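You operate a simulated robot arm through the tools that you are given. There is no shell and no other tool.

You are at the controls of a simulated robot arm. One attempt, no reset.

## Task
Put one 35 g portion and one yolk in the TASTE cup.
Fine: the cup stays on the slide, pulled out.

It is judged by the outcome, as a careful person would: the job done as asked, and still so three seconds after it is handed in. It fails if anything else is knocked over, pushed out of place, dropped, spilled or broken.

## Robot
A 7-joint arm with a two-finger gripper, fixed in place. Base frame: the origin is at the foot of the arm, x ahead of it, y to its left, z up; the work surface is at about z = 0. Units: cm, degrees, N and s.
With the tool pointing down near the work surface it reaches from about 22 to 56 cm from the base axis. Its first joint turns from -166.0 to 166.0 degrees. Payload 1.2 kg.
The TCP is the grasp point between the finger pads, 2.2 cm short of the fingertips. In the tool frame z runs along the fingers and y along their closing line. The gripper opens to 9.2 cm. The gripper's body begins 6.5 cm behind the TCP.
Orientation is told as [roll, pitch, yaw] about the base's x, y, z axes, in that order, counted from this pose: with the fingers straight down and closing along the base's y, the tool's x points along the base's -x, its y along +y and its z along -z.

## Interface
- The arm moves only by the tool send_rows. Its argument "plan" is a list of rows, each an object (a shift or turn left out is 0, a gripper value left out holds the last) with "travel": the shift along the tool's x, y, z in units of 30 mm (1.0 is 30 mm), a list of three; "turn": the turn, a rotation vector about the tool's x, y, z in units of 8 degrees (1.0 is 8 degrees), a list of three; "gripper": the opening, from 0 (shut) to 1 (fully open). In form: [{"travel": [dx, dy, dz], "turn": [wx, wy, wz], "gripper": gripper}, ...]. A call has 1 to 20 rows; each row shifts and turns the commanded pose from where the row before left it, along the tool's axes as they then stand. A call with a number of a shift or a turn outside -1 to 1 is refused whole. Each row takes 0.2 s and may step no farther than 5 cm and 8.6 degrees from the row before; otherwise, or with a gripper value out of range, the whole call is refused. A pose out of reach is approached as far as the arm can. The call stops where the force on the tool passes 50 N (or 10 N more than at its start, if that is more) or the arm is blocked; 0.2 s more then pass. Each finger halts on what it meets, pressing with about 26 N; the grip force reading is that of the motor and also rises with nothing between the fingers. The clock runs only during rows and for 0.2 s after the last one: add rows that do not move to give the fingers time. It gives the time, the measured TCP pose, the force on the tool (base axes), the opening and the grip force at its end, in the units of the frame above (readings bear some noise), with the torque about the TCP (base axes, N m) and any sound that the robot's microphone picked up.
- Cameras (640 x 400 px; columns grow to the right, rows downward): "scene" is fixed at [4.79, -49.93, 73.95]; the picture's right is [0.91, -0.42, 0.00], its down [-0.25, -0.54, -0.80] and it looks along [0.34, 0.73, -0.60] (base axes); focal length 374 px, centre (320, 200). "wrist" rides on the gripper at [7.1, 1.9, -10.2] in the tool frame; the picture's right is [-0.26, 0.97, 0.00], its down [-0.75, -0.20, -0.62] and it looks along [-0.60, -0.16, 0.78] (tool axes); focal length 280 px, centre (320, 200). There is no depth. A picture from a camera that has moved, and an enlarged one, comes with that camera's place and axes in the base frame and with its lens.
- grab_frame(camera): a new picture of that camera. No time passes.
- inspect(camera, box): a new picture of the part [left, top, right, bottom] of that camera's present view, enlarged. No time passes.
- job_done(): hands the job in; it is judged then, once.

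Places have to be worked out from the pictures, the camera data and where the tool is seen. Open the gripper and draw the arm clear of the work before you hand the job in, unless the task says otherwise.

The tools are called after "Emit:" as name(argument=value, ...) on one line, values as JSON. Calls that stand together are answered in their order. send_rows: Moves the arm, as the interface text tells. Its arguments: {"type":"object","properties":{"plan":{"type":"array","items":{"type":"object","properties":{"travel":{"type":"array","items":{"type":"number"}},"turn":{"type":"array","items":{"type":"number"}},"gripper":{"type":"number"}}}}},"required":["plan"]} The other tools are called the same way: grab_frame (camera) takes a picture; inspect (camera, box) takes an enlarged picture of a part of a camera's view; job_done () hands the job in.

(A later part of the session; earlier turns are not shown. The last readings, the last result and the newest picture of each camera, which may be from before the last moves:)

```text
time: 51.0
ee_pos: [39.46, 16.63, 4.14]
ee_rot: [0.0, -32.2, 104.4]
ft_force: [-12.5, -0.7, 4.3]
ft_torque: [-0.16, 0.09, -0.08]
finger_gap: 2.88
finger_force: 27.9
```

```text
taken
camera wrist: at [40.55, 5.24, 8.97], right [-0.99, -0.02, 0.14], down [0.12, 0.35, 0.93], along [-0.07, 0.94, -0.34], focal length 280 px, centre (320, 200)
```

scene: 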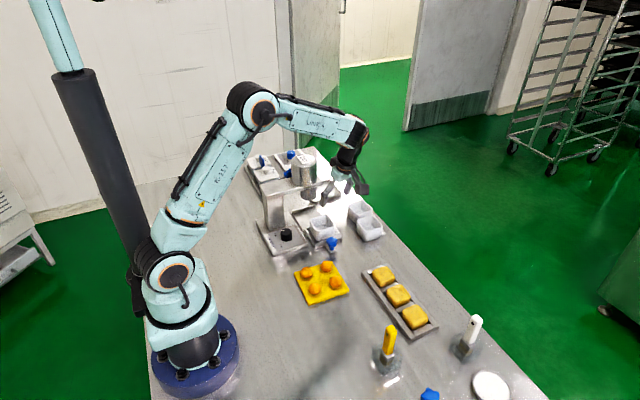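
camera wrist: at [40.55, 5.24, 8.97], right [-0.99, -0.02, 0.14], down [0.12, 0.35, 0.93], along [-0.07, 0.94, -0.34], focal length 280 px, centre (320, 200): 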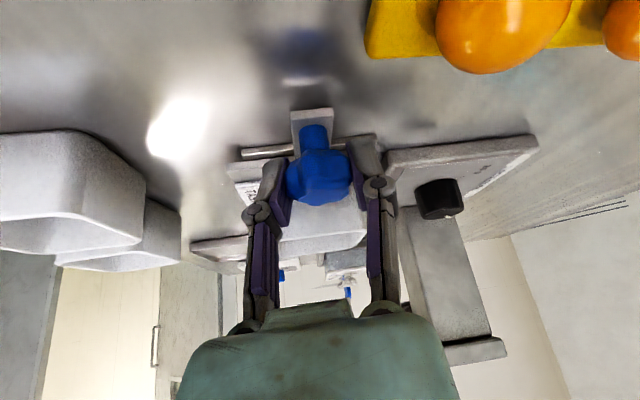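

Handle gripped (2.88 cm, 28 N). I'll push the carriage in slowly along +y, about 3 cm first, and watch force and cup.

Emit:
send_rows(plan=[{"travel": [-0.1, -0.02, 0.07]}, {"travel": [-0.2, -0.06, 0.125]}, {"travel": [-0.2, -0.06, 0.125]}, {"travel": [-0.2, -0.06, 0.125]}, {"travel": [-0.1, -0.03, 0.062]}, {"travel": [0, 0, 0]}])

Emit:
inspect(camera="scene", box=[280, 180, 370, 270])

```text
time: 52.5
ee_pos: [39.58, 19.54, 3.97]
ee_rot: [-0.1, -32.2, 104.3]
ft_force: [-12.0, 0.5, 13.0]
ft_torque: [0.31, 0.23, -0.11]
finger_gap: 2.86
finger_force: 27.8
```

```text
4.44 times, centred on (325, 225) of scene
camera zoom: at [4.79, -49.93, 73.95], right [0.91, -0.42, 0.0], down [-0.25, -0.54, -0.8], along [0.34, 0.73, -0.6], focal length 1661 px, centre (298, 89)
```

zoom: 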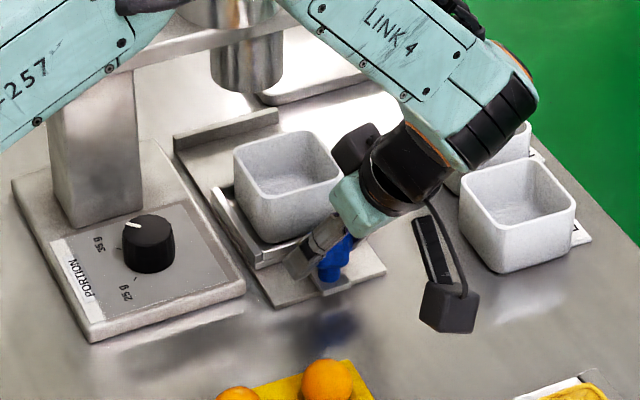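

Carriage and cup glide in together. I'll continue +y another ~3.5 cm with a slight lift to relieve the vertical load.

Emit:
send_rows(plan=[{"travel": [-0.22, -0.03, 0.1]}, {"travel": [-0.21, -0.06, 0.125]}, {"travel": [-0.21, -0.06, 0.125]}, {"travel": [-0.21, -0.06, 0.125]}, {"travel": [-0.15, -0.045, 0.09]}, {"travel": [0, 0, 0]}])

Emit:
grab_frame(camera="wrist")

Emit:
inspect(camera="scene", box=[270, 160, 370, 260])

```text
time: 53.9
ee_pos: [39.54, 22.91, 4.01]
ee_rot: [-0.2, -32.0, 104.2]
ft_force: [15.1, -0.5, -24.6]
ft_torque: [-0.14, 0.01, -0.11]
finger_gap: 2.9
finger_force: 27.9
```

```text
taken
camera wrist: at [40.46, 11.48, 9.07], right [-0.99, -0.02, 0.14], down [0.12, 0.35, 0.93], along [-0.06, 0.94, -0.34], focal length 280 px, centre (320, 200)
```

wrist: 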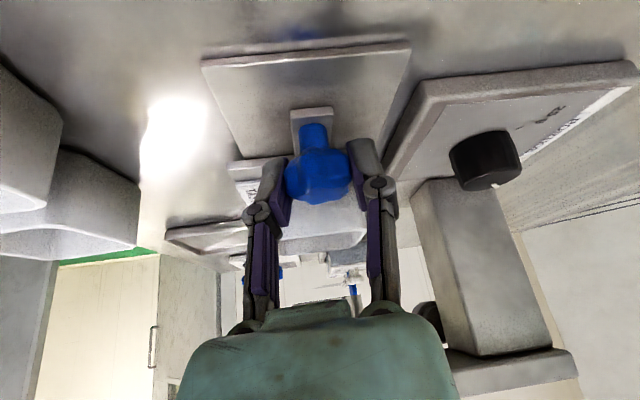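

```text
4.00 times, centred on (320, 210) of scene
camera zoom: at [4.79, -49.93, 73.95], right [0.91, -0.42, 0.0], down [-0.25, -0.54, -0.8], along [0.34, 0.73, -0.6], focal length 1495 px, centre (320, 160)
```

zoom: 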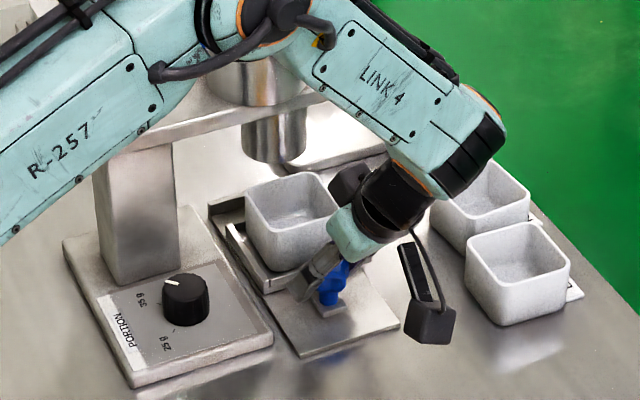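

I slightly over-lifted (-25 N); I'll correct down 1.5 mm and +x 1 mm while continuing the push ~2 cm.

Emit:
send_rows(plan=[{"travel": [-0.12, -0.095, 0.12]}, {"travel": [-0.15, -0.045, 0.09]}, {"travel": [-0.15, -0.045, 0.09]}, {"travel": [-0.1, -0.03, 0.062]}, {"travel": [0, 0, 0]}])

Emit:
inspect(camera="scene", box=[270, 160, 370, 260])

```text
time: 55.0
ee_pos: [39.51, 25.14, 4.3]
ee_rot: [-0.1, -32.3, 104.4]
ft_force: [-2.4, 1.2, -2.0]
ft_torque: [-0.47, -0.01, -0.02]
finger_gap: 2.88
finger_force: 27.3
```

```text
4.00 times, centred on (320, 210) of scene
camera zoom: at [4.79, -49.93, 73.95], right [0.91, -0.42, 0.0], down [-0.25, -0.54, -0.8], along [0.34, 0.73, -0.6], focal length 1495 px, centre (320, 160)
```

zoom: 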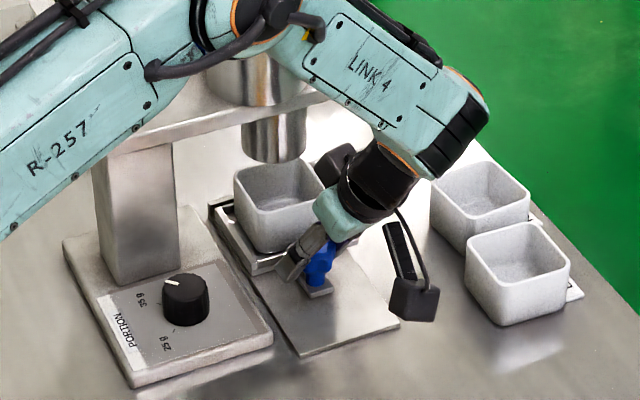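

No stop yet after 8.5 cm; forces are low. I'll continue in small steps until it meets the end stop.

Emit:
send_rows(plan=[{"travel": [-0.08, -0.03, 0.08]}, {"travel": [-0.1, -0.03, 0.062]}, {"travel": [-0.1, -0.03, 0.062]}, {"travel": [0, 0, 0]}])

Emit:
inspect(camera="scene", box=[270, 160, 370, 260])

```text
time: 56.0
ee_pos: [39.49, 26.1, 3.91]
ee_rot: [0.4, -32.0, 104.0]
ft_force: [-20.7, -24.4, 8.2]
ft_torque: [-0.21, 0.34, 0.07]
finger_gap: 2.86
finger_force: 27.9
```

```text
4.00 times, centred on (320, 210) of scene
camera zoom: at [4.79, -49.93, 73.95], right [0.91, -0.42, 0.0], down [-0.25, -0.54, -0.8], along [0.34, 0.73, -0.6], focal length 1495 px, centre (320, 160)
```

zoom: 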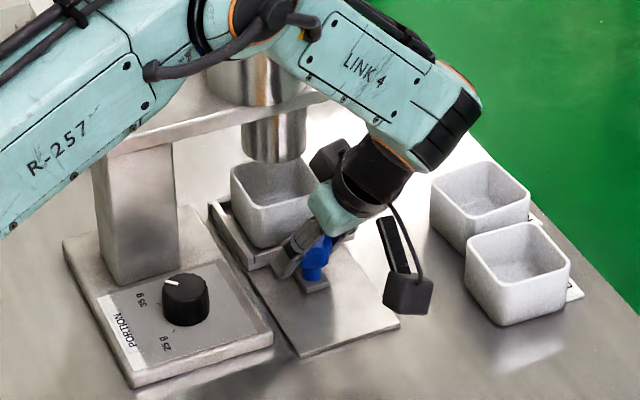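

Force of -24 N in y shows the carriage is against its stop after ~9.5 cm. I'll release the handle and back away along the tool axis, then look under the nozzle.

Emit:
send_rows(plan=[{"gripper": 0.5}, {"gripper": 0.6}, {"gripper": 0.6}, {"travel": [0, 0, -0.5]}, {"travel": [0, 0, -0.8]}, {"travel": [0, 0, -0.8]}, {"travel": [0, 0, -0.8]}, {"travel": [0, 0, 0]}])

Emit:
grab_frame(camera="wrist")

Emit:
inspect(camera="scene", box=[270, 160, 370, 260])

```text
time: 57.9
ee_pos: [40.63, 21.62, 11.43]
ee_rot: [-0.1, -32.1, 104.3]
ft_force: [-0.1, -0.6, -1.5]
ft_torque: [-0.05, -0.05, 0.0]
finger_gap: 5.54
finger_force: 0.0
```

```text
taken
camera wrist: at [41.56, 10.27, 16.37], right [-0.99, -0.02, 0.14], down [0.12, 0.35, 0.93], along [-0.07, 0.94, -0.34], focal length 280 px, centre (320, 200)
```

wrist: 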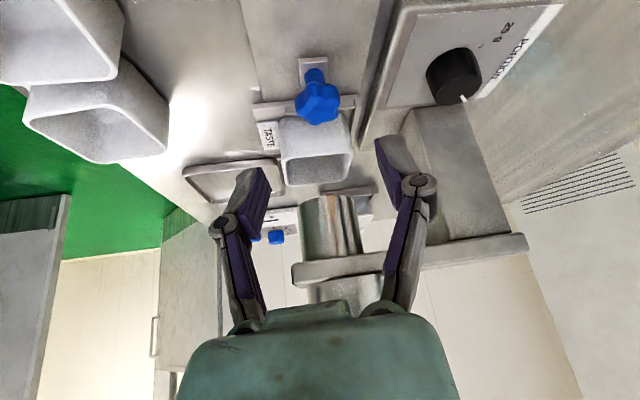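

```text
4.00 times, centred on (320, 210) of scene
camera zoom: at [4.79, -49.93, 73.95], right [0.91, -0.42, 0.0], down [-0.25, -0.54, -0.8], along [0.34, 0.73, -0.6], focal length 1495 px, centre (320, 160)
```

zoom: 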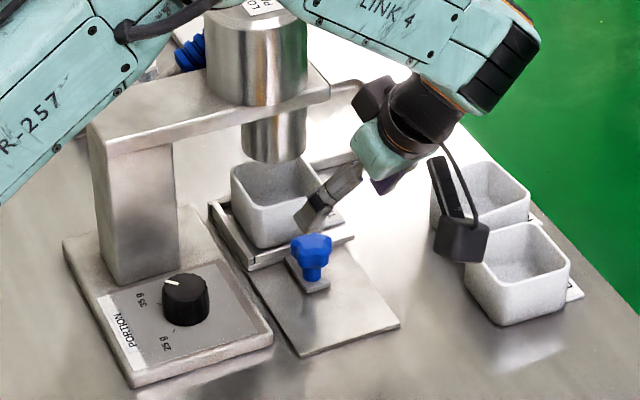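

The cup sits under the nozzle. Now for the lever: I'll retreat up and away, level the tool, and turn back to yaw 0 in clear air.

Emit:
send_rows(plan=[{"travel": [0, 0, -1]}, {"travel": [0, 0, -1]}, {"travel": [0, 0, -1]}, {"travel": [0, 0, -1]}, {"travel": [0, 0, -1]}, {"turn": [0, 1, 0]}, {"turn": [0, 1, 0]}, {"turn": [0, 1, 0]}, {"turn": [0, 1, 0]}, {"turn": [0, 0, 1]}, {"turn": [0, 0, 1]}, {"turn": [0, 0, 1]}, {"turn": [0, 0, 1]}, {"turn": [0, 0, 1]}, {"turn": [0, 0, 1]}, {"turn": [0, 0, 1]}, {"turn": [0, 0, 1]}, {"turn": [0, 0, 1]}, {"turn": [0, 0, 1]}, {"turn": [0, 0, 1]}])

Emit:
send_rows(plan=[{"turn": [0, 0, 1]}, {"turn": [0, 0, 1]}, {"travel": [0.5, 0, -1]}, {"travel": [0.5, 0, -1]}, {"travel": [0.5, 0, -1]}, {"travel": [0.5, 0, -1]}, {"travel": [0, 0, 0]}])

Emit:
grab_frame(camera="wrist")

Emit:
grab_frame(camera="scene")

```text
time: 62.0
ee_pos: [42.66, 14.01, 24.1]
ee_rot: [0.1, -0.1, 16.1]
ft_force: [-0.6, 0.2, -0.8]
ft_torque: [-0.01, -0.05, -0.03]
finger_gap: 5.52
finger_force: 0.0
```

```text
time: 63.6
ee_pos: [36.55, 13.57, 36.19]
ee_rot: [0.2, -0.1, 0.2]
ft_force: [0.1, 0.2, -0.5]
ft_torque: [0.01, 0.0, -0.01]
finger_gap: 5.54
finger_force: 0.1
```

```text
taken
camera wrist: at [29.58, 15.6, 46.39], right [0.26, 0.97, 0.0], down [0.75, -0.2, 0.63], along [0.6, -0.16, -0.78], focal length 280 px, centre (320, 200)
```

wrist: 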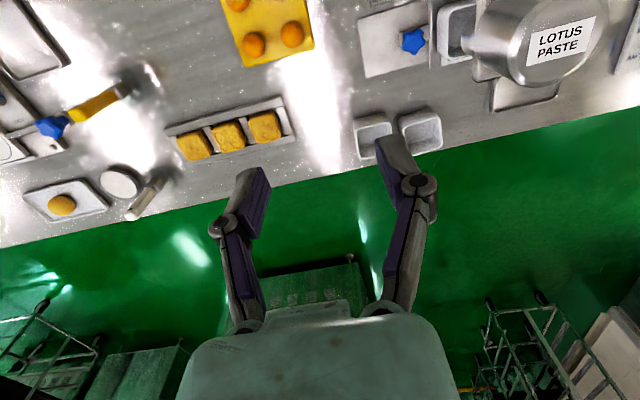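

```text
taken
```

scene: 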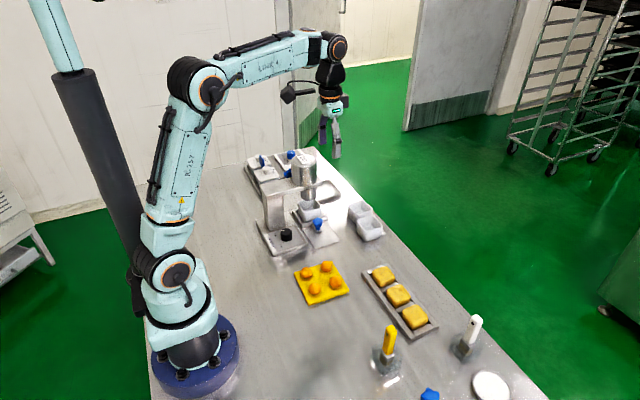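

I'll move over to around (26, 34, 34) to look down at the lever side of the dispenser.

Emit:
send_rows(plan=[{"travel": [0.5, 0.97, 0.1], "gripper": 0.3}, {"travel": [0.5, 0.97, 0.1]}, {"travel": [0.5, 0.97, 0.1]}, {"travel": [0.5, 0.97, 0.1]}, {"travel": [0.5, 0.97, 0.1]}, {"travel": [0.5, 0.97, 0.1]}, {"travel": [0.5, 0.97, 0.1]}, {"travel": [0, 0, 0]}])

Emit:
grab_frame(camera="wrist")

Emit:
inspect(camera="wrist", box=[260, 60, 460, 220])

```text
time: 65.5
ee_pos: [26.12, 34.14, 34.11]
ee_rot: [0.1, -0.1, 0.1]
ft_force: [0.1, -0.2, -0.5]
ft_torque: [0.01, 0.01, 0.02]
finger_gap: 2.74
finger_force: 0.1
```

```text
taken
camera wrist: at [19.09, 36.12, 44.29], right [0.26, 0.97, 0.0], down [0.75, -0.2, 0.63], along [0.6, -0.16, -0.78], focal length 280 px, centre (320, 200)
```

wrist: 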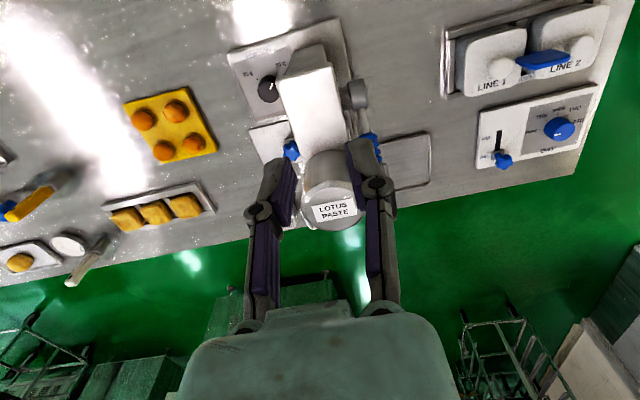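

```text
2.50 times, centred on (360, 140) of wrist
camera zoom: at [19.09, 36.12, 44.29], right [0.26, 0.97, 0.0], down [0.75, -0.2, 0.63], along [0.6, -0.16, -0.78], focal length 701 px, centre (220, 350)
```

zoom: 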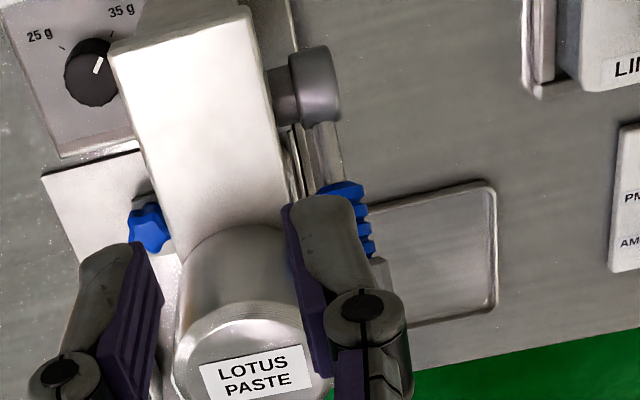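

A finger hides the grip; I'll shift to about (20, 43, 31) for an unobstructed view.

Emit:
send_rows(plan=[{"travel": [0.67, 0.97, 0.3]}, {"travel": [0.67, 0.97, 0.3]}, {"travel": [0.67, 0.97, 0.3]}, {"travel": [0, 0, 0]}])

Emit:
grab_frame(camera="wrist")

Emit:
inspect(camera="wrist", box=[150, 60, 350, 240])

```text
time: 66.5
ee_pos: [19.93, 42.8, 31.36]
ee_rot: [0.2, -0.1, 0.3]
ft_force: [-0.7, -0.2, 1.0]
ft_torque: [0.01, 0.04, 0.03]
finger_gap: 2.76
finger_force: 0.1
```

```text
taken
camera wrist: at [12.99, 44.77, 41.65], right [0.26, 0.97, 0.0], down [0.75, -0.2, 0.63], along [0.6, -0.16, -0.78], focal length 280 px, centre (320, 200)
```

wrist: 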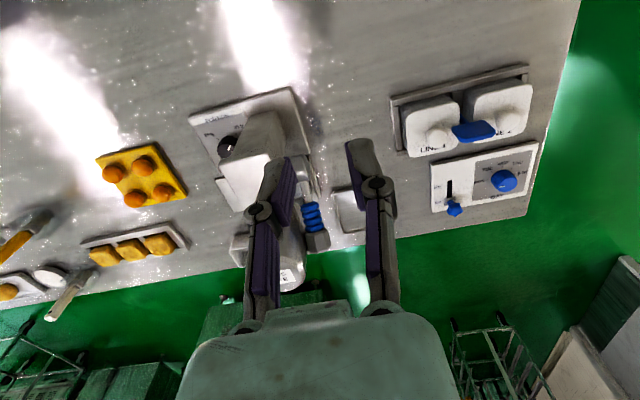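

```text
2.22 times, centred on (250, 150) of wrist
camera zoom: at [12.99, 44.77, 41.65], right [0.26, 0.97, 0.0], down [0.75, -0.2, 0.63], along [0.6, -0.16, -0.78], focal length 623 px, centre (476, 311)
```

zoom: 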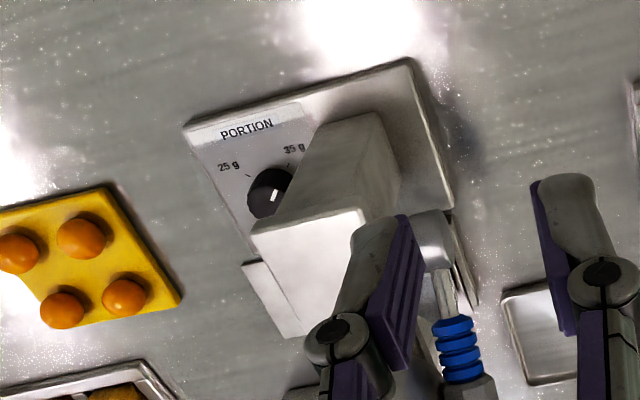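

Triangulating the views, the lever pivots near (30.4, 38, 12.4) and its blue grip is at about (35.4, 37.6, 15.6), raised ~30°. I'll close the fingers, tilt 24° (wrist leaning back toward -x, clear of the hopper) and go above the grip at TCP z≈25.

Emit:
send_rows(plan=[{"turn": [0, -1, 0], "gripper": 0}, {"turn": [0, -1, 0]}, {"turn": [0, -1, 0]}, {"travel": [-0.607, -0.283, 0.66]}, {"travel": [-0.607, -0.283, 0.66]}, {"travel": [-0.607, -0.283, 0.66]}, {"travel": [-0.607, -0.283, 0.66]}, {"travel": [-0.607, -0.283, 0.66]}, {"travel": [-0.607, -0.283, 0.66]}, {"travel": [0, 0, 0]}])

Emit:
grab_frame(camera="wrist")

Emit:
inspect(camera="scene", box=[240, 110, 360, 220])

```text
time: 68.7
ee_pos: [34.79, 37.8, 25.06]
ee_rot: [0.1, -24.1, 0.2]
ft_force: [0.5, -0.2, 0.7]
ft_torque: [-0.02, 0.0, 0.01]
finger_gap: 0.01
finger_force: 25.9
```

```text
taken
camera wrist: at [24.18, 39.79, 31.54], right [0.24, 0.97, 0.11], down [0.43, -0.21, 0.88], along [0.87, -0.16, -0.47], focal length 280 px, centre (320, 200)
```

wrist: 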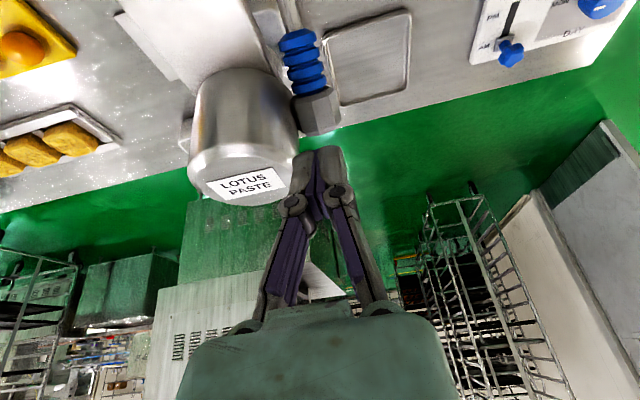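

```text
3.64 times, centred on (300, 165) of scene
camera zoom: at [4.79, -49.93, 73.95], right [0.91, -0.42, 0.0], down [-0.25, -0.54, -0.8], along [0.34, 0.73, -0.6], focal length 1359 px, centre (393, 327)
```

zoom: 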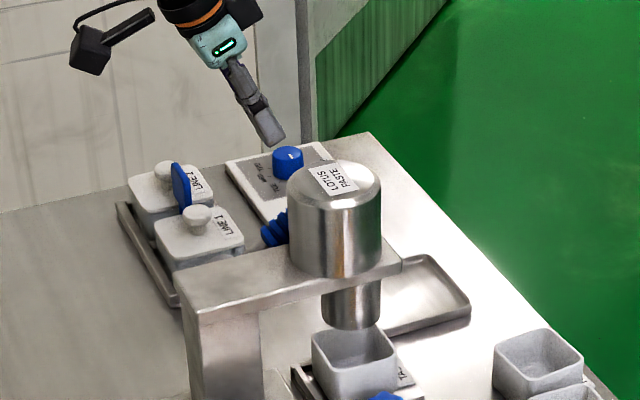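

The grip and end block are directly in line with the fingertips at y≈37.8. I'll descend to just above the grip (TCP z≈19.6).

Emit:
send_rows(plan=[{"travel": [0.15, 0, 0.335]}, {"travel": [0.15, 0, 0.335]}, {"travel": [0.15, 0, 0.335]}, {"travel": [0.15, 0, 0.335]}, {"travel": [0.15, 0, 0.335]}, {"travel": [0, 0, 0]}])

Emit:
grab_frame(camera="wrist")

Emit:
inspect(camera="scene", box=[250, 130, 350, 220])

```text
time: 70.0
ee_pos: [34.77, 37.87, 19.48]
ee_rot: [0.1, -24.0, 0.1]
ft_force: [-0.2, -0.2, 0.2]
ft_torque: [0.02, 0.04, 0.05]
finger_gap: 0.02
finger_force: 26.0
```

```text
taken
camera wrist: at [24.24, 39.89, 25.87], right [0.24, 0.97, 0.11], down [0.43, -0.21, 0.88], along [0.87, -0.16, -0.47], focal length 280 px, centre (320, 200)
```

wrist: 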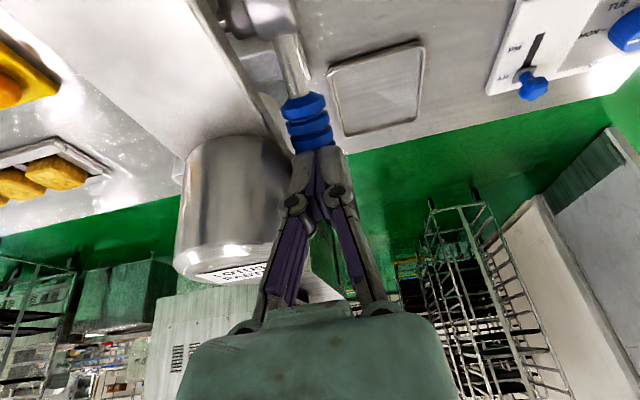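

```text
4.44 times, centred on (300, 175) of scene
camera zoom: at [4.79, -49.93, 73.95], right [0.91, -0.42, 0.0], down [-0.25, -0.54, -0.8], along [0.34, 0.73, -0.6], focal length 1661 px, centre (409, 311)
```

zoom: 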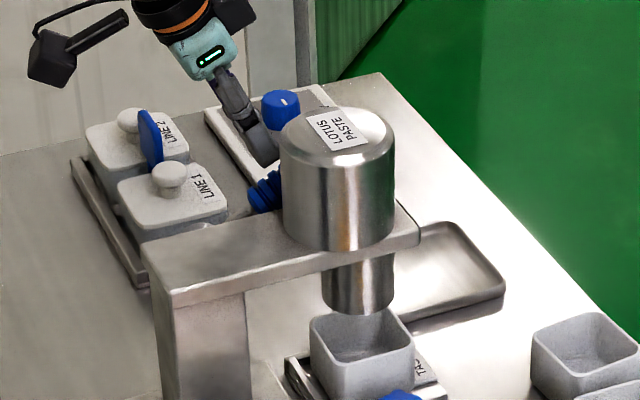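

The fingertips are just above the grip. I'll press downward in 0.5 cm steps, watching the force for contact.

Emit:
send_rows(plan=[{"travel": [0.068, 0, 0.152]}, {"travel": [0.068, 0, 0.152]}, {"travel": [0.068, 0, 0.152]}, {"travel": [0.068, 0, 0.152]}, {"travel": [0, 0, 0]}])

Emit:
grab_frame(camera="wrist")

Emit:
inspect(camera="scene", box=[250, 130, 350, 220])

```text
time: 71.2
ee_pos: [34.77, 37.97, 17.35]
ee_rot: [0.2, -24.2, 0.2]
ft_force: [-0.1, -0.8, 3.0]
ft_torque: [-0.01, 0.0, 0.0]
finger_gap: 0.0
finger_force: 26.1
```

```text
taken
camera wrist: at [24.25, 39.86, 23.86], right [0.24, 0.97, 0.11], down [0.43, -0.21, 0.88], along [0.87, -0.16, -0.47], focal length 280 px, centre (320, 200)
```

wrist: 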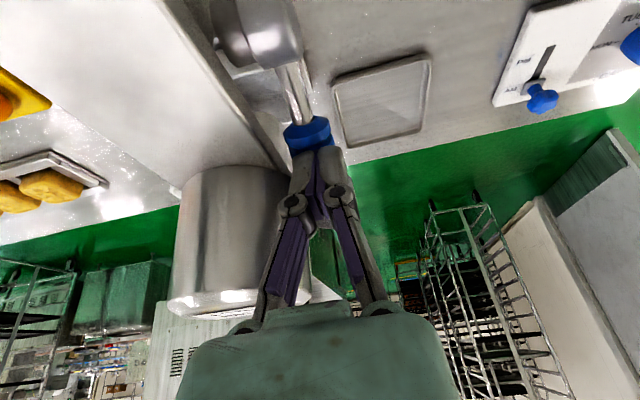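

```text
4.44 times, centred on (300, 175) of scene
camera zoom: at [4.79, -49.93, 73.95], right [0.91, -0.42, 0.0], down [-0.25, -0.54, -0.8], along [0.34, 0.73, -0.6], focal length 1661 px, centre (409, 311)
```

zoom: 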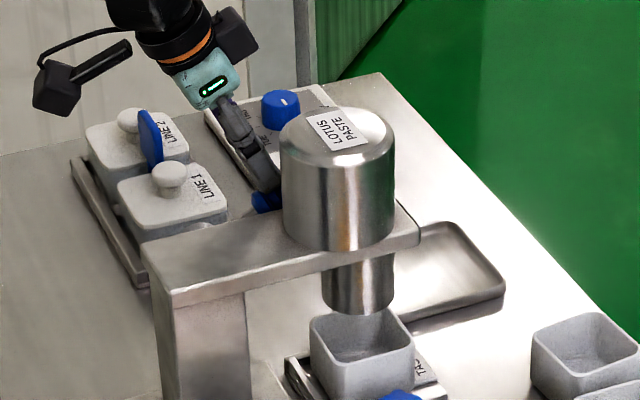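

Light contact (3 N) at tip z≈15.3. I'll continue pressing down ~2 cm.

Emit:
send_rows(plan=[{"travel": [0.068, 0, 0.152]}, {"travel": [0.068, 0, 0.152]}, {"travel": [0.068, 0, 0.152]}, {"travel": [0.068, 0, 0.152]}, {"travel": [0, 0, 0]}])

Emit:
grab_frame(camera="wrist")

Emit:
inspect(camera="scene", box=[250, 130, 350, 240])

```text
time: 72.5
ee_pos: [34.87, 37.9, 15.47]
ee_rot: [0.2, -24.2, 0.1]
ft_force: [3.6, 0.1, 8.8]
ft_torque: [-0.07, -0.08, 0.03]
finger_gap: 0.01
finger_force: 25.9
```

```text
taken
camera wrist: at [24.27, 39.93, 21.89], right [0.24, 0.97, 0.11], down [0.43, -0.21, 0.88], along [0.87, -0.16, -0.47], focal length 280 px, centre (320, 200)
```

wrist: 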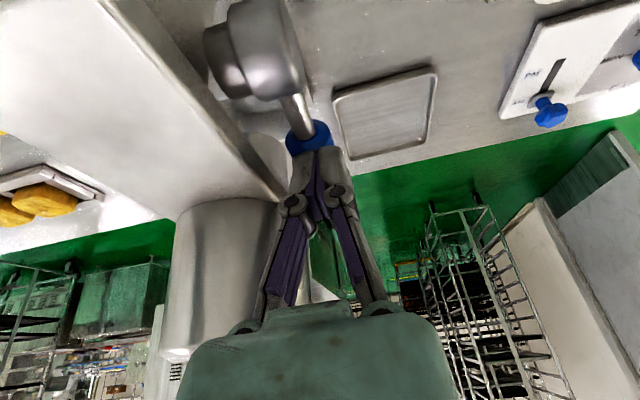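

```text
3.64 times, centred on (300, 185) of scene
camera zoom: at [4.79, -49.93, 73.95], right [0.91, -0.42, 0.0], down [-0.25, -0.54, -0.8], along [0.34, 0.73, -0.6], focal length 1359 px, centre (393, 254)
```

zoom: 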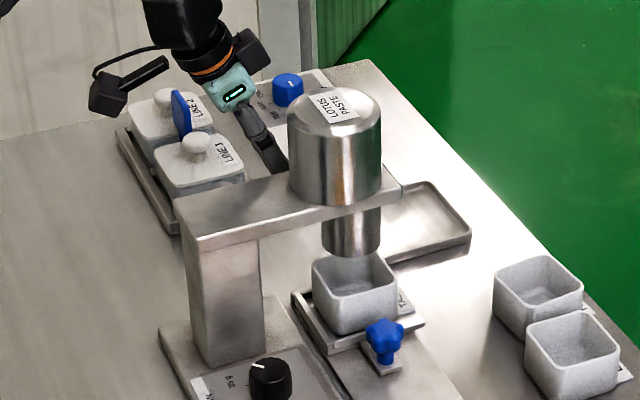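

The lever is moving down with ~9 N. I'll keep pressing another 2 cm.

Emit:
send_rows(plan=[{"travel": [0.068, 0, 0.152]}, {"travel": [0.068, 0, 0.152]}, {"travel": [0.068, 0, 0.152]}, {"travel": [0.068, 0, 0.152]}, {"travel": [0, 0, 0]}])

Emit:
grab_frame(camera="wrist")

Emit:
inspect(camera="scene", box=[250, 130, 350, 240])

```text
time: 73.7
ee_pos: [34.98, 38.0, 13.72]
ee_rot: [0.6, -24.3, 0.0]
ft_force: [-2.7, 0.4, 38.2]
ft_torque: [-0.22, -0.05, -0.04]
finger_gap: 0.0
finger_force: 26.1
```

```text
taken
camera wrist: at [24.38, 39.96, 20.05], right [0.23, 0.96, 0.12], down [0.43, -0.21, 0.88], along [0.87, -0.16, -0.46], focal length 280 px, centre (320, 200)
```

wrist: 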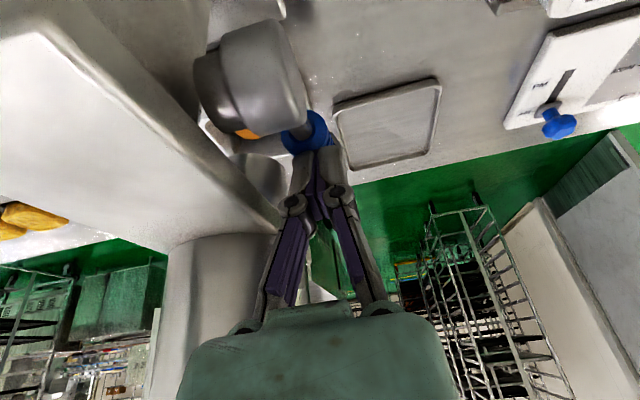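

```text
3.64 times, centred on (300, 185) of scene
camera zoom: at [4.79, -49.93, 73.95], right [0.91, -0.42, 0.0], down [-0.25, -0.54, -0.8], along [0.34, 0.73, -0.6], focal length 1359 px, centre (393, 254)
```

zoom: 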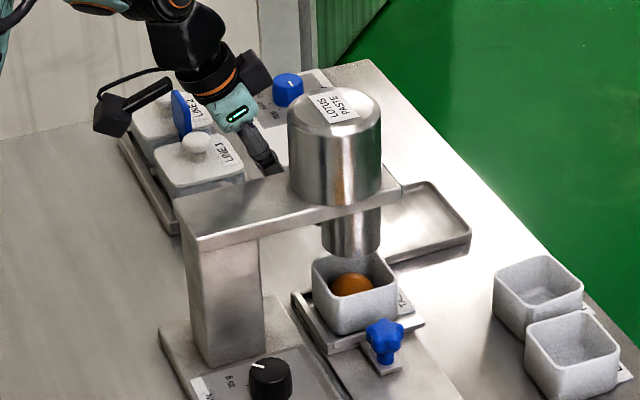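

A lotus-paste portion dropped into the cup and the lever is at its stop (38 N). I'll raise slowly so the lever can return, then check.

Emit:
send_rows(plan=[{"travel": [-0.068, 0, -0.152]}, {"travel": [-0.1, 0, -0.22]}, {"travel": [-0.1, 0, -0.22]}, {"travel": [-0.13, 0, -0.3]}, {"travel": [-0.13, 0, -0.3]}, {"travel": [-0.2, 0, -0.46]}, {"travel": [-0.2, 0, -0.46]}, {"travel": [-0.2, 0, -0.46]}, {"travel": [-0.2, 0, -0.46]}, {"travel": [0, 0, 0]}])

Emit:
grab_frame(camera="wrist")

Emit:
inspect(camera="scene", box=[250, 130, 350, 240])

```text
time: 75.8
ee_pos: [34.85, 37.68, 23.25]
ee_rot: [0.2, -24.1, 0.2]
ft_force: [-0.1, -1.0, 0.5]
ft_torque: [-0.01, 0.02, 0.01]
finger_gap: 0.03
finger_force: 25.7
```

```text
taken
camera wrist: at [24.26, 39.75, 29.75], right [0.24, 0.97, 0.11], down [0.43, -0.21, 0.88], along [0.87, -0.16, -0.47], focal length 280 px, centre (320, 200)
```

wrist: 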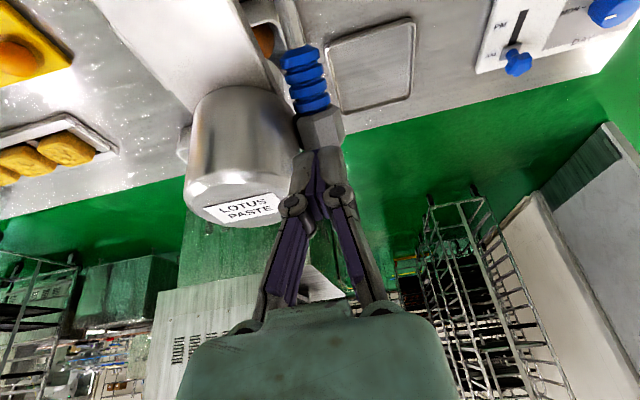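

```text
3.64 times, centred on (300, 185) of scene
camera zoom: at [4.79, -49.93, 73.95], right [0.91, -0.42, 0.0], down [-0.25, -0.54, -0.8], along [0.34, 0.73, -0.6], focal length 1359 px, centre (393, 254)
```

zoom: 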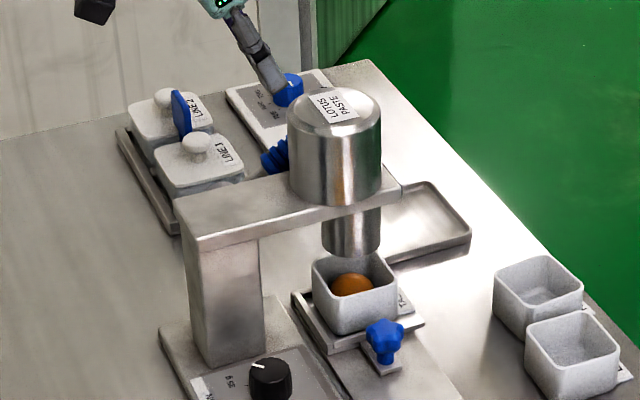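

The lever returned and one portion lies in the cup. Now I'll go back to the slide handle: rise, level, cross over the hopper at height and return to the -y side.

Emit:
send_rows(plan=[{"travel": [-0.36, 0, -0.81]}, {"travel": [-0.36, 0, -0.81]}, {"travel": [-0.36, 0, -0.81]}, {"turn": [0, 1, 0], "gripper": 0.6}, {"turn": [0, 1, 0]}, {"turn": [0, 1, 0]}, {"travel": [-0.2, -1, 0.05]}, {"travel": [-0.2, -1, 0.05]}, {"travel": [-0.2, -1, 0.05]}, {"travel": [-0.2, -1, 0.05]}, {"travel": [-0.2, -1, 0.05]}, {"travel": [-0.2, -1, 0.05]}, {"travel": [-0.2, -1, 0.05]}, {"travel": [-0.2, -1, 0.05]}, {"travel": [0, 0, 0]}])

Emit:
send_rows(plan=[{"turn": [0, 0, -1]}, {"turn": [0, 0, -1]}, {"turn": [0, 0, -1]}, {"turn": [0, 0, -1]}, {"turn": [0, 0, -1]}, {"turn": [0, 0, -1]}, {"turn": [0, 0, -1]}, {"turn": [0, 0, -1]}, {"turn": [0, 0, -1]}, {"turn": [0, 0, -1]}, {"turn": [0, 0, -1]}, {"turn": [0, 0, -1]}, {"turn": [0, 0, -1]}, {"turn": [0, -1, 0]}, {"turn": [0, -1, 0]}, {"turn": [0, -1, 0]}, {"turn": [0, -1, 0]}, {"travel": [0, 0, 0]}])

Emit:
grab_frame(camera="wrist")

Emit:
grab_frame(camera="scene")

```text
time: 79.0
ee_pos: [39.55, 13.75, 30.01]
ee_rot: [0.2, 0.0, 0.4]
ft_force: [-0.2, -0.7, -0.3]
ft_torque: [0.02, -0.02, 0.01]
finger_gap: 5.5
finger_force: 0.0
```

```text
time: 82.8
ee_pos: [39.63, 13.93, 30.03]
ee_rot: [0.0, -32.2, 104.4]
ft_force: [0.1, -0.5, -0.1]
ft_torque: [0.01, 0.01, 0.02]
finger_gap: 5.52
finger_force: 0.0
```

```text
taken
camera wrist: at [40.67, 2.44, 34.93], right [-0.99, -0.02, 0.14], down [0.12, 0.34, 0.93], along [-0.07, 0.94, -0.34], focal length 280 px, centre (320, 200)
```

wrist: 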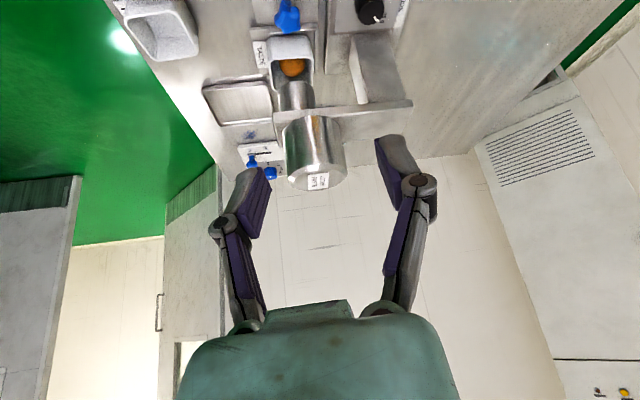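

```text
taken
```

scene: 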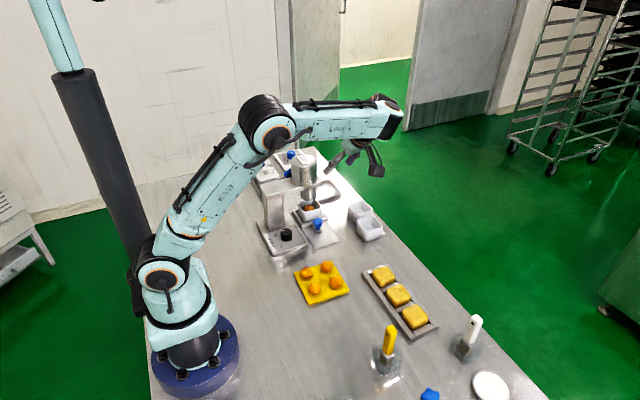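

The slide handle with the cup behind it is visible. I'll move to a stand-off point 15 cm back along the approach line to the handle's pushed-in position.

Emit:
send_rows(plan=[{"travel": [0.252, -0.195, 0.888]}, {"travel": [0.252, -0.195, 0.888]}, {"travel": [0.252, -0.195, 0.888]}, {"travel": [0.252, -0.195, 0.888]}, {"travel": [0.252, -0.195, 0.888]}, {"travel": [0, 0, 0]}])

Emit:
grab_frame(camera="wrist")

Emit:
inspect(camera="scene", box=[280, 160, 380, 260])

```text
time: 84.2
ee_pos: [41.56, 18.17, 16.68]
ee_rot: [-0.1, -32.1, 104.3]
ft_force: [0.6, -0.4, 0.6]
ft_torque: [-0.03, 0.0, -0.06]
finger_gap: 5.53
finger_force: 0.0
```

```text
taken
camera wrist: at [42.57, 6.76, 21.6], right [-0.99, -0.02, 0.14], down [0.12, 0.35, 0.93], along [-0.07, 0.94, -0.34], focal length 280 px, centre (320, 200)
```

wrist: 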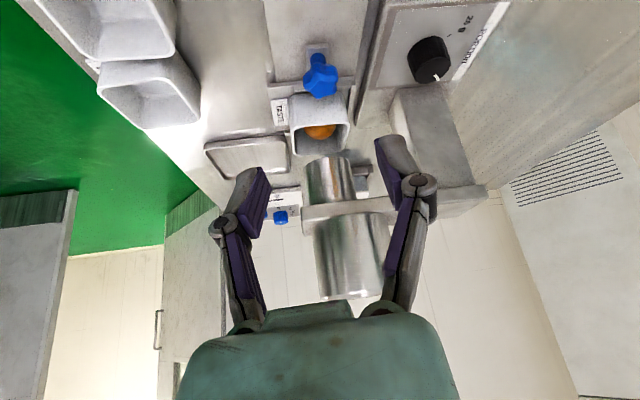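

```text
4.00 times, centred on (330, 210) of scene
camera zoom: at [4.79, -49.93, 73.95], right [0.91, -0.42, 0.0], down [-0.25, -0.54, -0.8], along [0.34, 0.73, -0.6], focal length 1495 px, centre (280, 160)
```

zoom: 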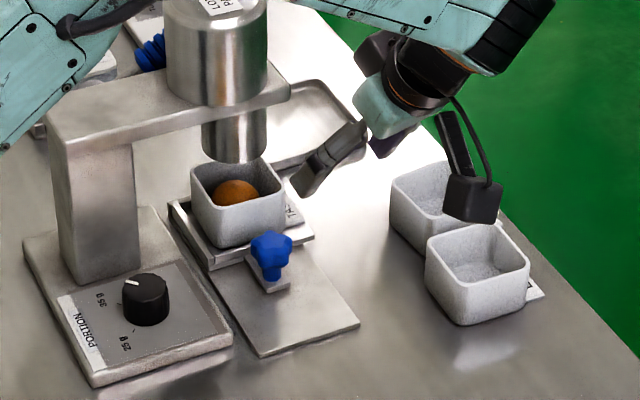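

One paste ball in the cup. I'll advance 12 cm along the tool axis toward the handle and check alignment.

Emit:
send_rows(plan=[{"travel": [0, 0, 0.8]}, {"travel": [0, 0, 0.8]}, {"travel": [0, 0, 0.8]}, {"travel": [0, 0, 0.8]}, {"travel": [0, 0, 0.8]}, {"travel": [0, 0, 0]}])

Emit:
grab_frame(camera="wrist")

Emit:
inspect(camera="scene", box=[280, 160, 380, 260])

```text
time: 85.7
ee_pos: [39.94, 24.39, 6.65]
ee_rot: [-0.1, -32.1, 104.3]
ft_force: [-0.3, 0.7, -0.1]
ft_torque: [0.01, -0.01, 0.0]
finger_gap: 5.51
finger_force: 0.1
```

```text
taken
camera wrist: at [41.02, 12.9, 11.56], right [-0.99, -0.02, 0.14], down [0.12, 0.35, 0.93], along [-0.07, 0.94, -0.34], focal length 280 px, centre (320, 200)
```

wrist: 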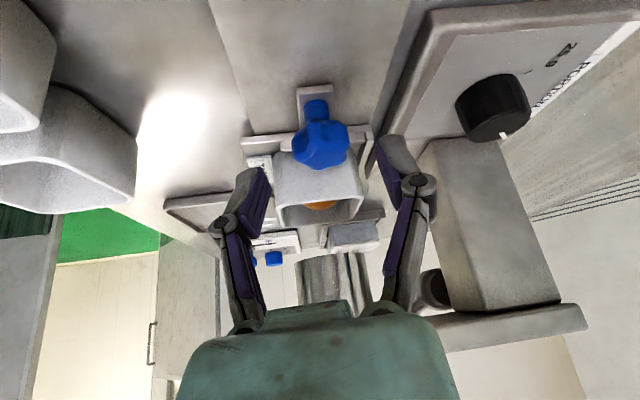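

```text
4.00 times, centred on (330, 210) of scene
camera zoom: at [4.79, -49.93, 73.95], right [0.91, -0.42, 0.0], down [-0.25, -0.54, -0.8], along [0.34, 0.73, -0.6], focal length 1495 px, centre (280, 160)
```

zoom: 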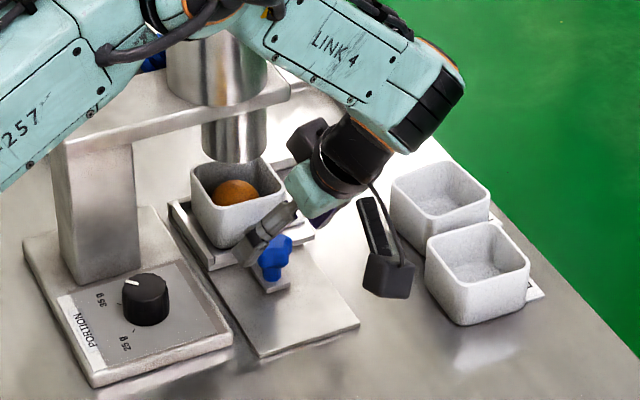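

Handle is centred between the fingers. I'll advance the last ~2.9 cm and grip it.

Emit:
send_rows(plan=[{"travel": [0, 0, 0.5]}, {"travel": [0, 0, 0.4]}, {"travel": [0, 0, 0]}, {"gripper": 0.4}, {"gripper": 0.25}, {"gripper": 0.2}, {"gripper": 0.2}])

Emit:
grab_frame(camera="wrist")

Emit:
inspect(camera="scene", box=[280, 160, 380, 260])

```text
time: 87.2
ee_pos: [39.5, 25.9, 4.3]
ee_rot: [0.2, -32.2, 104.3]
ft_force: [-21.9, -9.2, 8.8]
ft_torque: [-0.15, 0.27, 0.01]
finger_gap: 2.87
finger_force: 27.6
```

```text
taken
camera wrist: at [40.56, 14.44, 9.31], right [-0.99, -0.02, 0.14], down [0.12, 0.35, 0.93], along [-0.07, 0.94, -0.34], focal length 280 px, centre (320, 200)
```

wrist: 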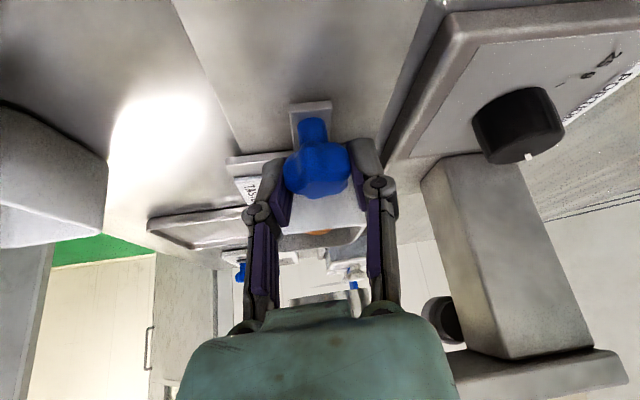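

```text
4.00 times, centred on (330, 210) of scene
camera zoom: at [4.79, -49.93, 73.95], right [0.91, -0.42, 0.0], down [-0.25, -0.54, -0.8], along [0.34, 0.73, -0.6], focal length 1495 px, centre (280, 160)
```

zoom: 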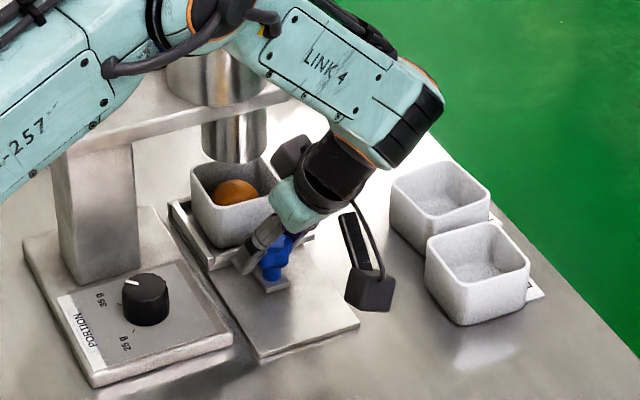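

Handle gripped again. I'll relieve the x load by 2 mm and pull the carriage out slowly toward -y.

Emit:
send_rows(plan=[{"travel": [-0.014, 0.065, 0.009]}, {"travel": [0.08, 0.025, -0.05]}, {"travel": [0.16, 0.05, -0.1]}, {"travel": [0.2, 0.061, -0.125]}, {"travel": [0.2, 0.061, -0.125]}, {"travel": [0.2, 0.061, -0.125]}, {"travel": [0.2, 0.061, -0.125]}, {"travel": [0, 0, 0]}])

Emit:
inspect(camera="scene", box=[280, 160, 380, 260])

```text
time: 89.0
ee_pos: [39.54, 22.06, 4.29]
ee_rot: [-0.2, -32.3, 104.5]
ft_force: [-12.2, 0.6, 22.0]
ft_torque: [0.07, 0.22, -0.05]
finger_gap: 2.88
finger_force: 27.7
```

```text
4.00 times, centred on (330, 210) of scene
camera zoom: at [4.79, -49.93, 73.95], right [0.91, -0.42, 0.0], down [-0.25, -0.54, -0.8], along [0.34, 0.73, -0.6], focal length 1495 px, centre (280, 160)
```

zoom: 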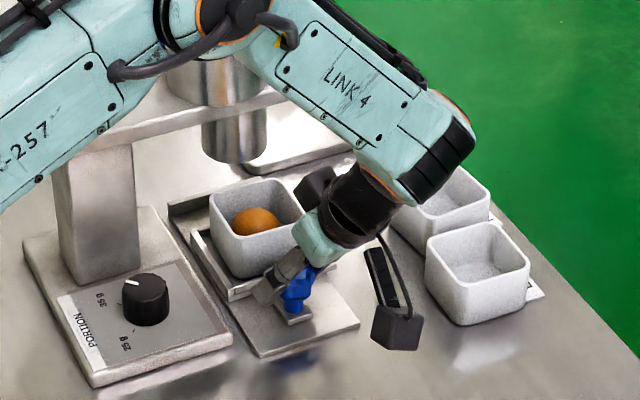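

Carriage follows with the cup and paste. I'll continue out another ~5.3 cm to the original pulled-out position, relieving the vertical load a little.

Emit:
send_rows(plan=[{"travel": [0.18, 0.09, -0.155]}, {"travel": [0.2, 0.061, -0.125]}, {"travel": [0.2, 0.061, -0.125]}, {"travel": [0.2, 0.061, -0.125]}, {"travel": [0.2, 0.061, -0.125]}, {"travel": [0.2, 0.061, -0.125]}, {"travel": [0.18, 0.055, -0.112]}, {"travel": [0, 0, 0]}])

Emit:
grab_frame(camera="wrist")

Emit:
inspect(camera="scene", box=[280, 170, 380, 270])

```text
time: 90.8
ee_pos: [39.5, 16.87, 4.37]
ee_rot: [-0.3, -32.0, 104.0]
ft_force: [25.1, -2.4, -23.5]
ft_torque: [-0.1, -0.15, -0.15]
finger_gap: 2.86
finger_force: 28.1
```

```text
taken
camera wrist: at [40.41, 5.44, 9.33], right [-0.99, -0.02, 0.14], down [0.12, 0.35, 0.93], along [-0.06, 0.94, -0.34], focal length 280 px, centre (320, 200)
```

wrist: 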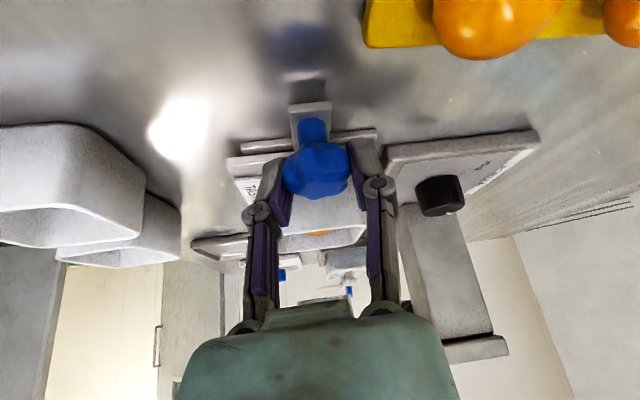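

```text
4.00 times, centred on (330, 220) of scene
camera zoom: at [4.79, -49.93, 73.95], right [0.91, -0.42, 0.0], down [-0.25, -0.54, -0.8], along [0.34, 0.73, -0.6], focal length 1495 px, centre (280, 120)
```

zoom: 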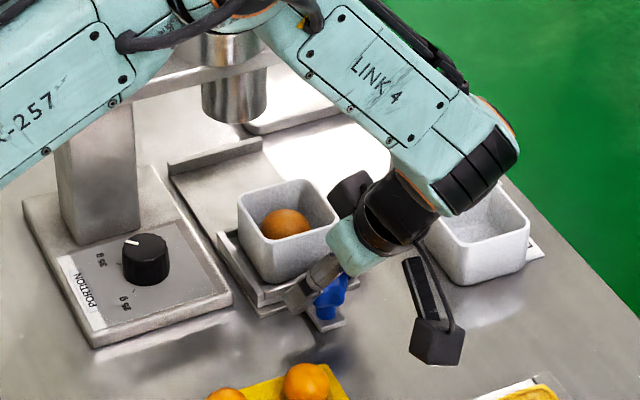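

Nearly fully out (2 mm short of the original spot). I'll relieve the load (+x, slightly down) and pull a further 3 mm to its out position.

Emit:
send_rows(plan=[{"travel": [0.065, -0.03, 0.01]}, {"travel": [0.05, 0.015, -0.031]}, {"travel": [0.04, 0.012, -0.025]}, {"travel": [0, 0, 0]}])

Emit:
inspect(camera="scene", box=[280, 170, 380, 270])

```text
time: 91.8
ee_pos: [39.5, 16.68, 4.3]
ee_rot: [-0.3, -32.3, 104.5]
ft_force: [6.9, 0.8, 14.7]
ft_torque: [0.06, -0.17, -0.01]
finger_gap: 2.87
finger_force: 28.1
```

```text
4.00 times, centred on (330, 220) of scene
camera zoom: at [4.79, -49.93, 73.95], right [0.91, -0.42, 0.0], down [-0.25, -0.54, -0.8], along [0.34, 0.73, -0.6], focal length 1495 px, centre (280, 120)
```

zoom: 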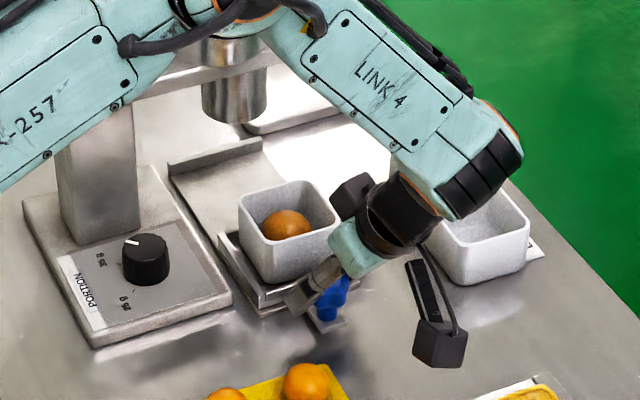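

Close; the regrip was ~2 mm different, so I'll pull another 3 mm and see if the out-stop is felt.

Emit:
send_rows(plan=[{"travel": [0.04, 0.02, -0.045]}, {"travel": [0.05, 0.015, -0.031]}, {"travel": [0, 0, 0]}])

Emit:
inspect(camera="scene", box=[280, 170, 380, 270])

```text
time: 92.7
ee_pos: [39.55, 16.41, 4.5]
ee_rot: [-0.6, -32.4, 104.6]
ft_force: [19.5, 31.3, -6.7]
ft_torque: [0.37, -0.11, 0.07]
finger_gap: 2.89
finger_force: 28.1
```

```text
4.00 times, centred on (330, 220) of scene
camera zoom: at [4.79, -49.93, 73.95], right [0.91, -0.42, 0.0], down [-0.25, -0.54, -0.8], along [0.34, 0.73, -0.6], focal length 1495 px, centre (280, 120)
```

zoom: 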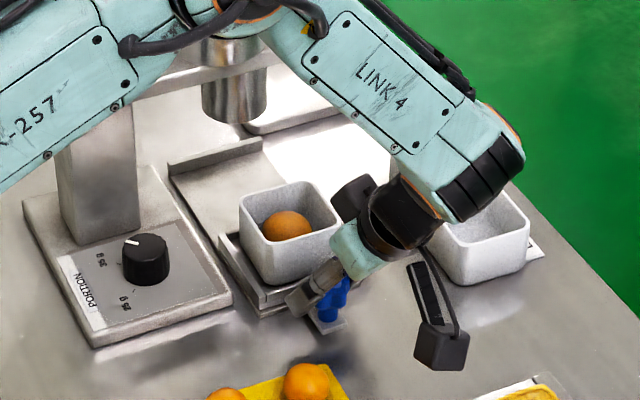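

The +31 N in y shows the carriage is fully out at its stop. I'll release the handle and back off along the tool axis.

Emit:
send_rows(plan=[{"travel": [-0.03, -0.01, 0.02]}, {"gripper": 0.45}, {"gripper": 0.6}, {"gripper": 0.6}, {"travel": [0, 0, -0.4]}, {"travel": [0, 0, -0.8]}, {"travel": [0, 0, -0.8]}, {"travel": [0, 0, -0.8]}, {"travel": [0, 0, -0.8]}, {"travel": [0, 0, -0.8]}, {"travel": [0, 0, 0]}])

Emit:
grab_frame(camera="wrist")

Emit:
inspect(camera="scene", box=[280, 170, 380, 270])

```text
time: 95.0
ee_pos: [41.22, 9.45, 15.38]
ee_rot: [-0.1, -32.1, 104.4]
ft_force: [0.1, -0.1, -0.7]
ft_torque: [0.01, 0.02, 0.03]
finger_gap: 5.53
finger_force: 0.1
```

```text
taken
camera wrist: at [42.17, -1.93, 20.3], right [-0.99, -0.02, 0.14], down [0.12, 0.35, 0.93], along [-0.07, 0.94, -0.34], focal length 280 px, centre (320, 200)
```

wrist: 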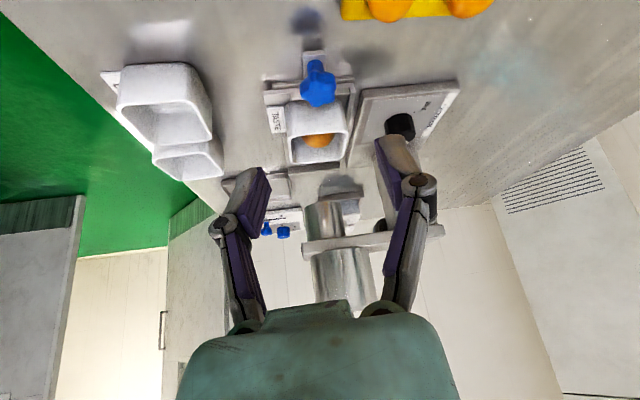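

```text
4.00 times, centred on (330, 220) of scene
camera zoom: at [4.79, -49.93, 73.95], right [0.91, -0.42, 0.0], down [-0.25, -0.54, -0.8], along [0.34, 0.73, -0.6], focal length 1495 px, centre (280, 120)
```

zoom: 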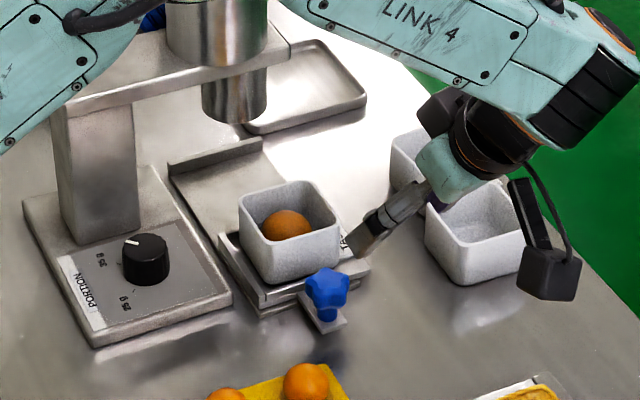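

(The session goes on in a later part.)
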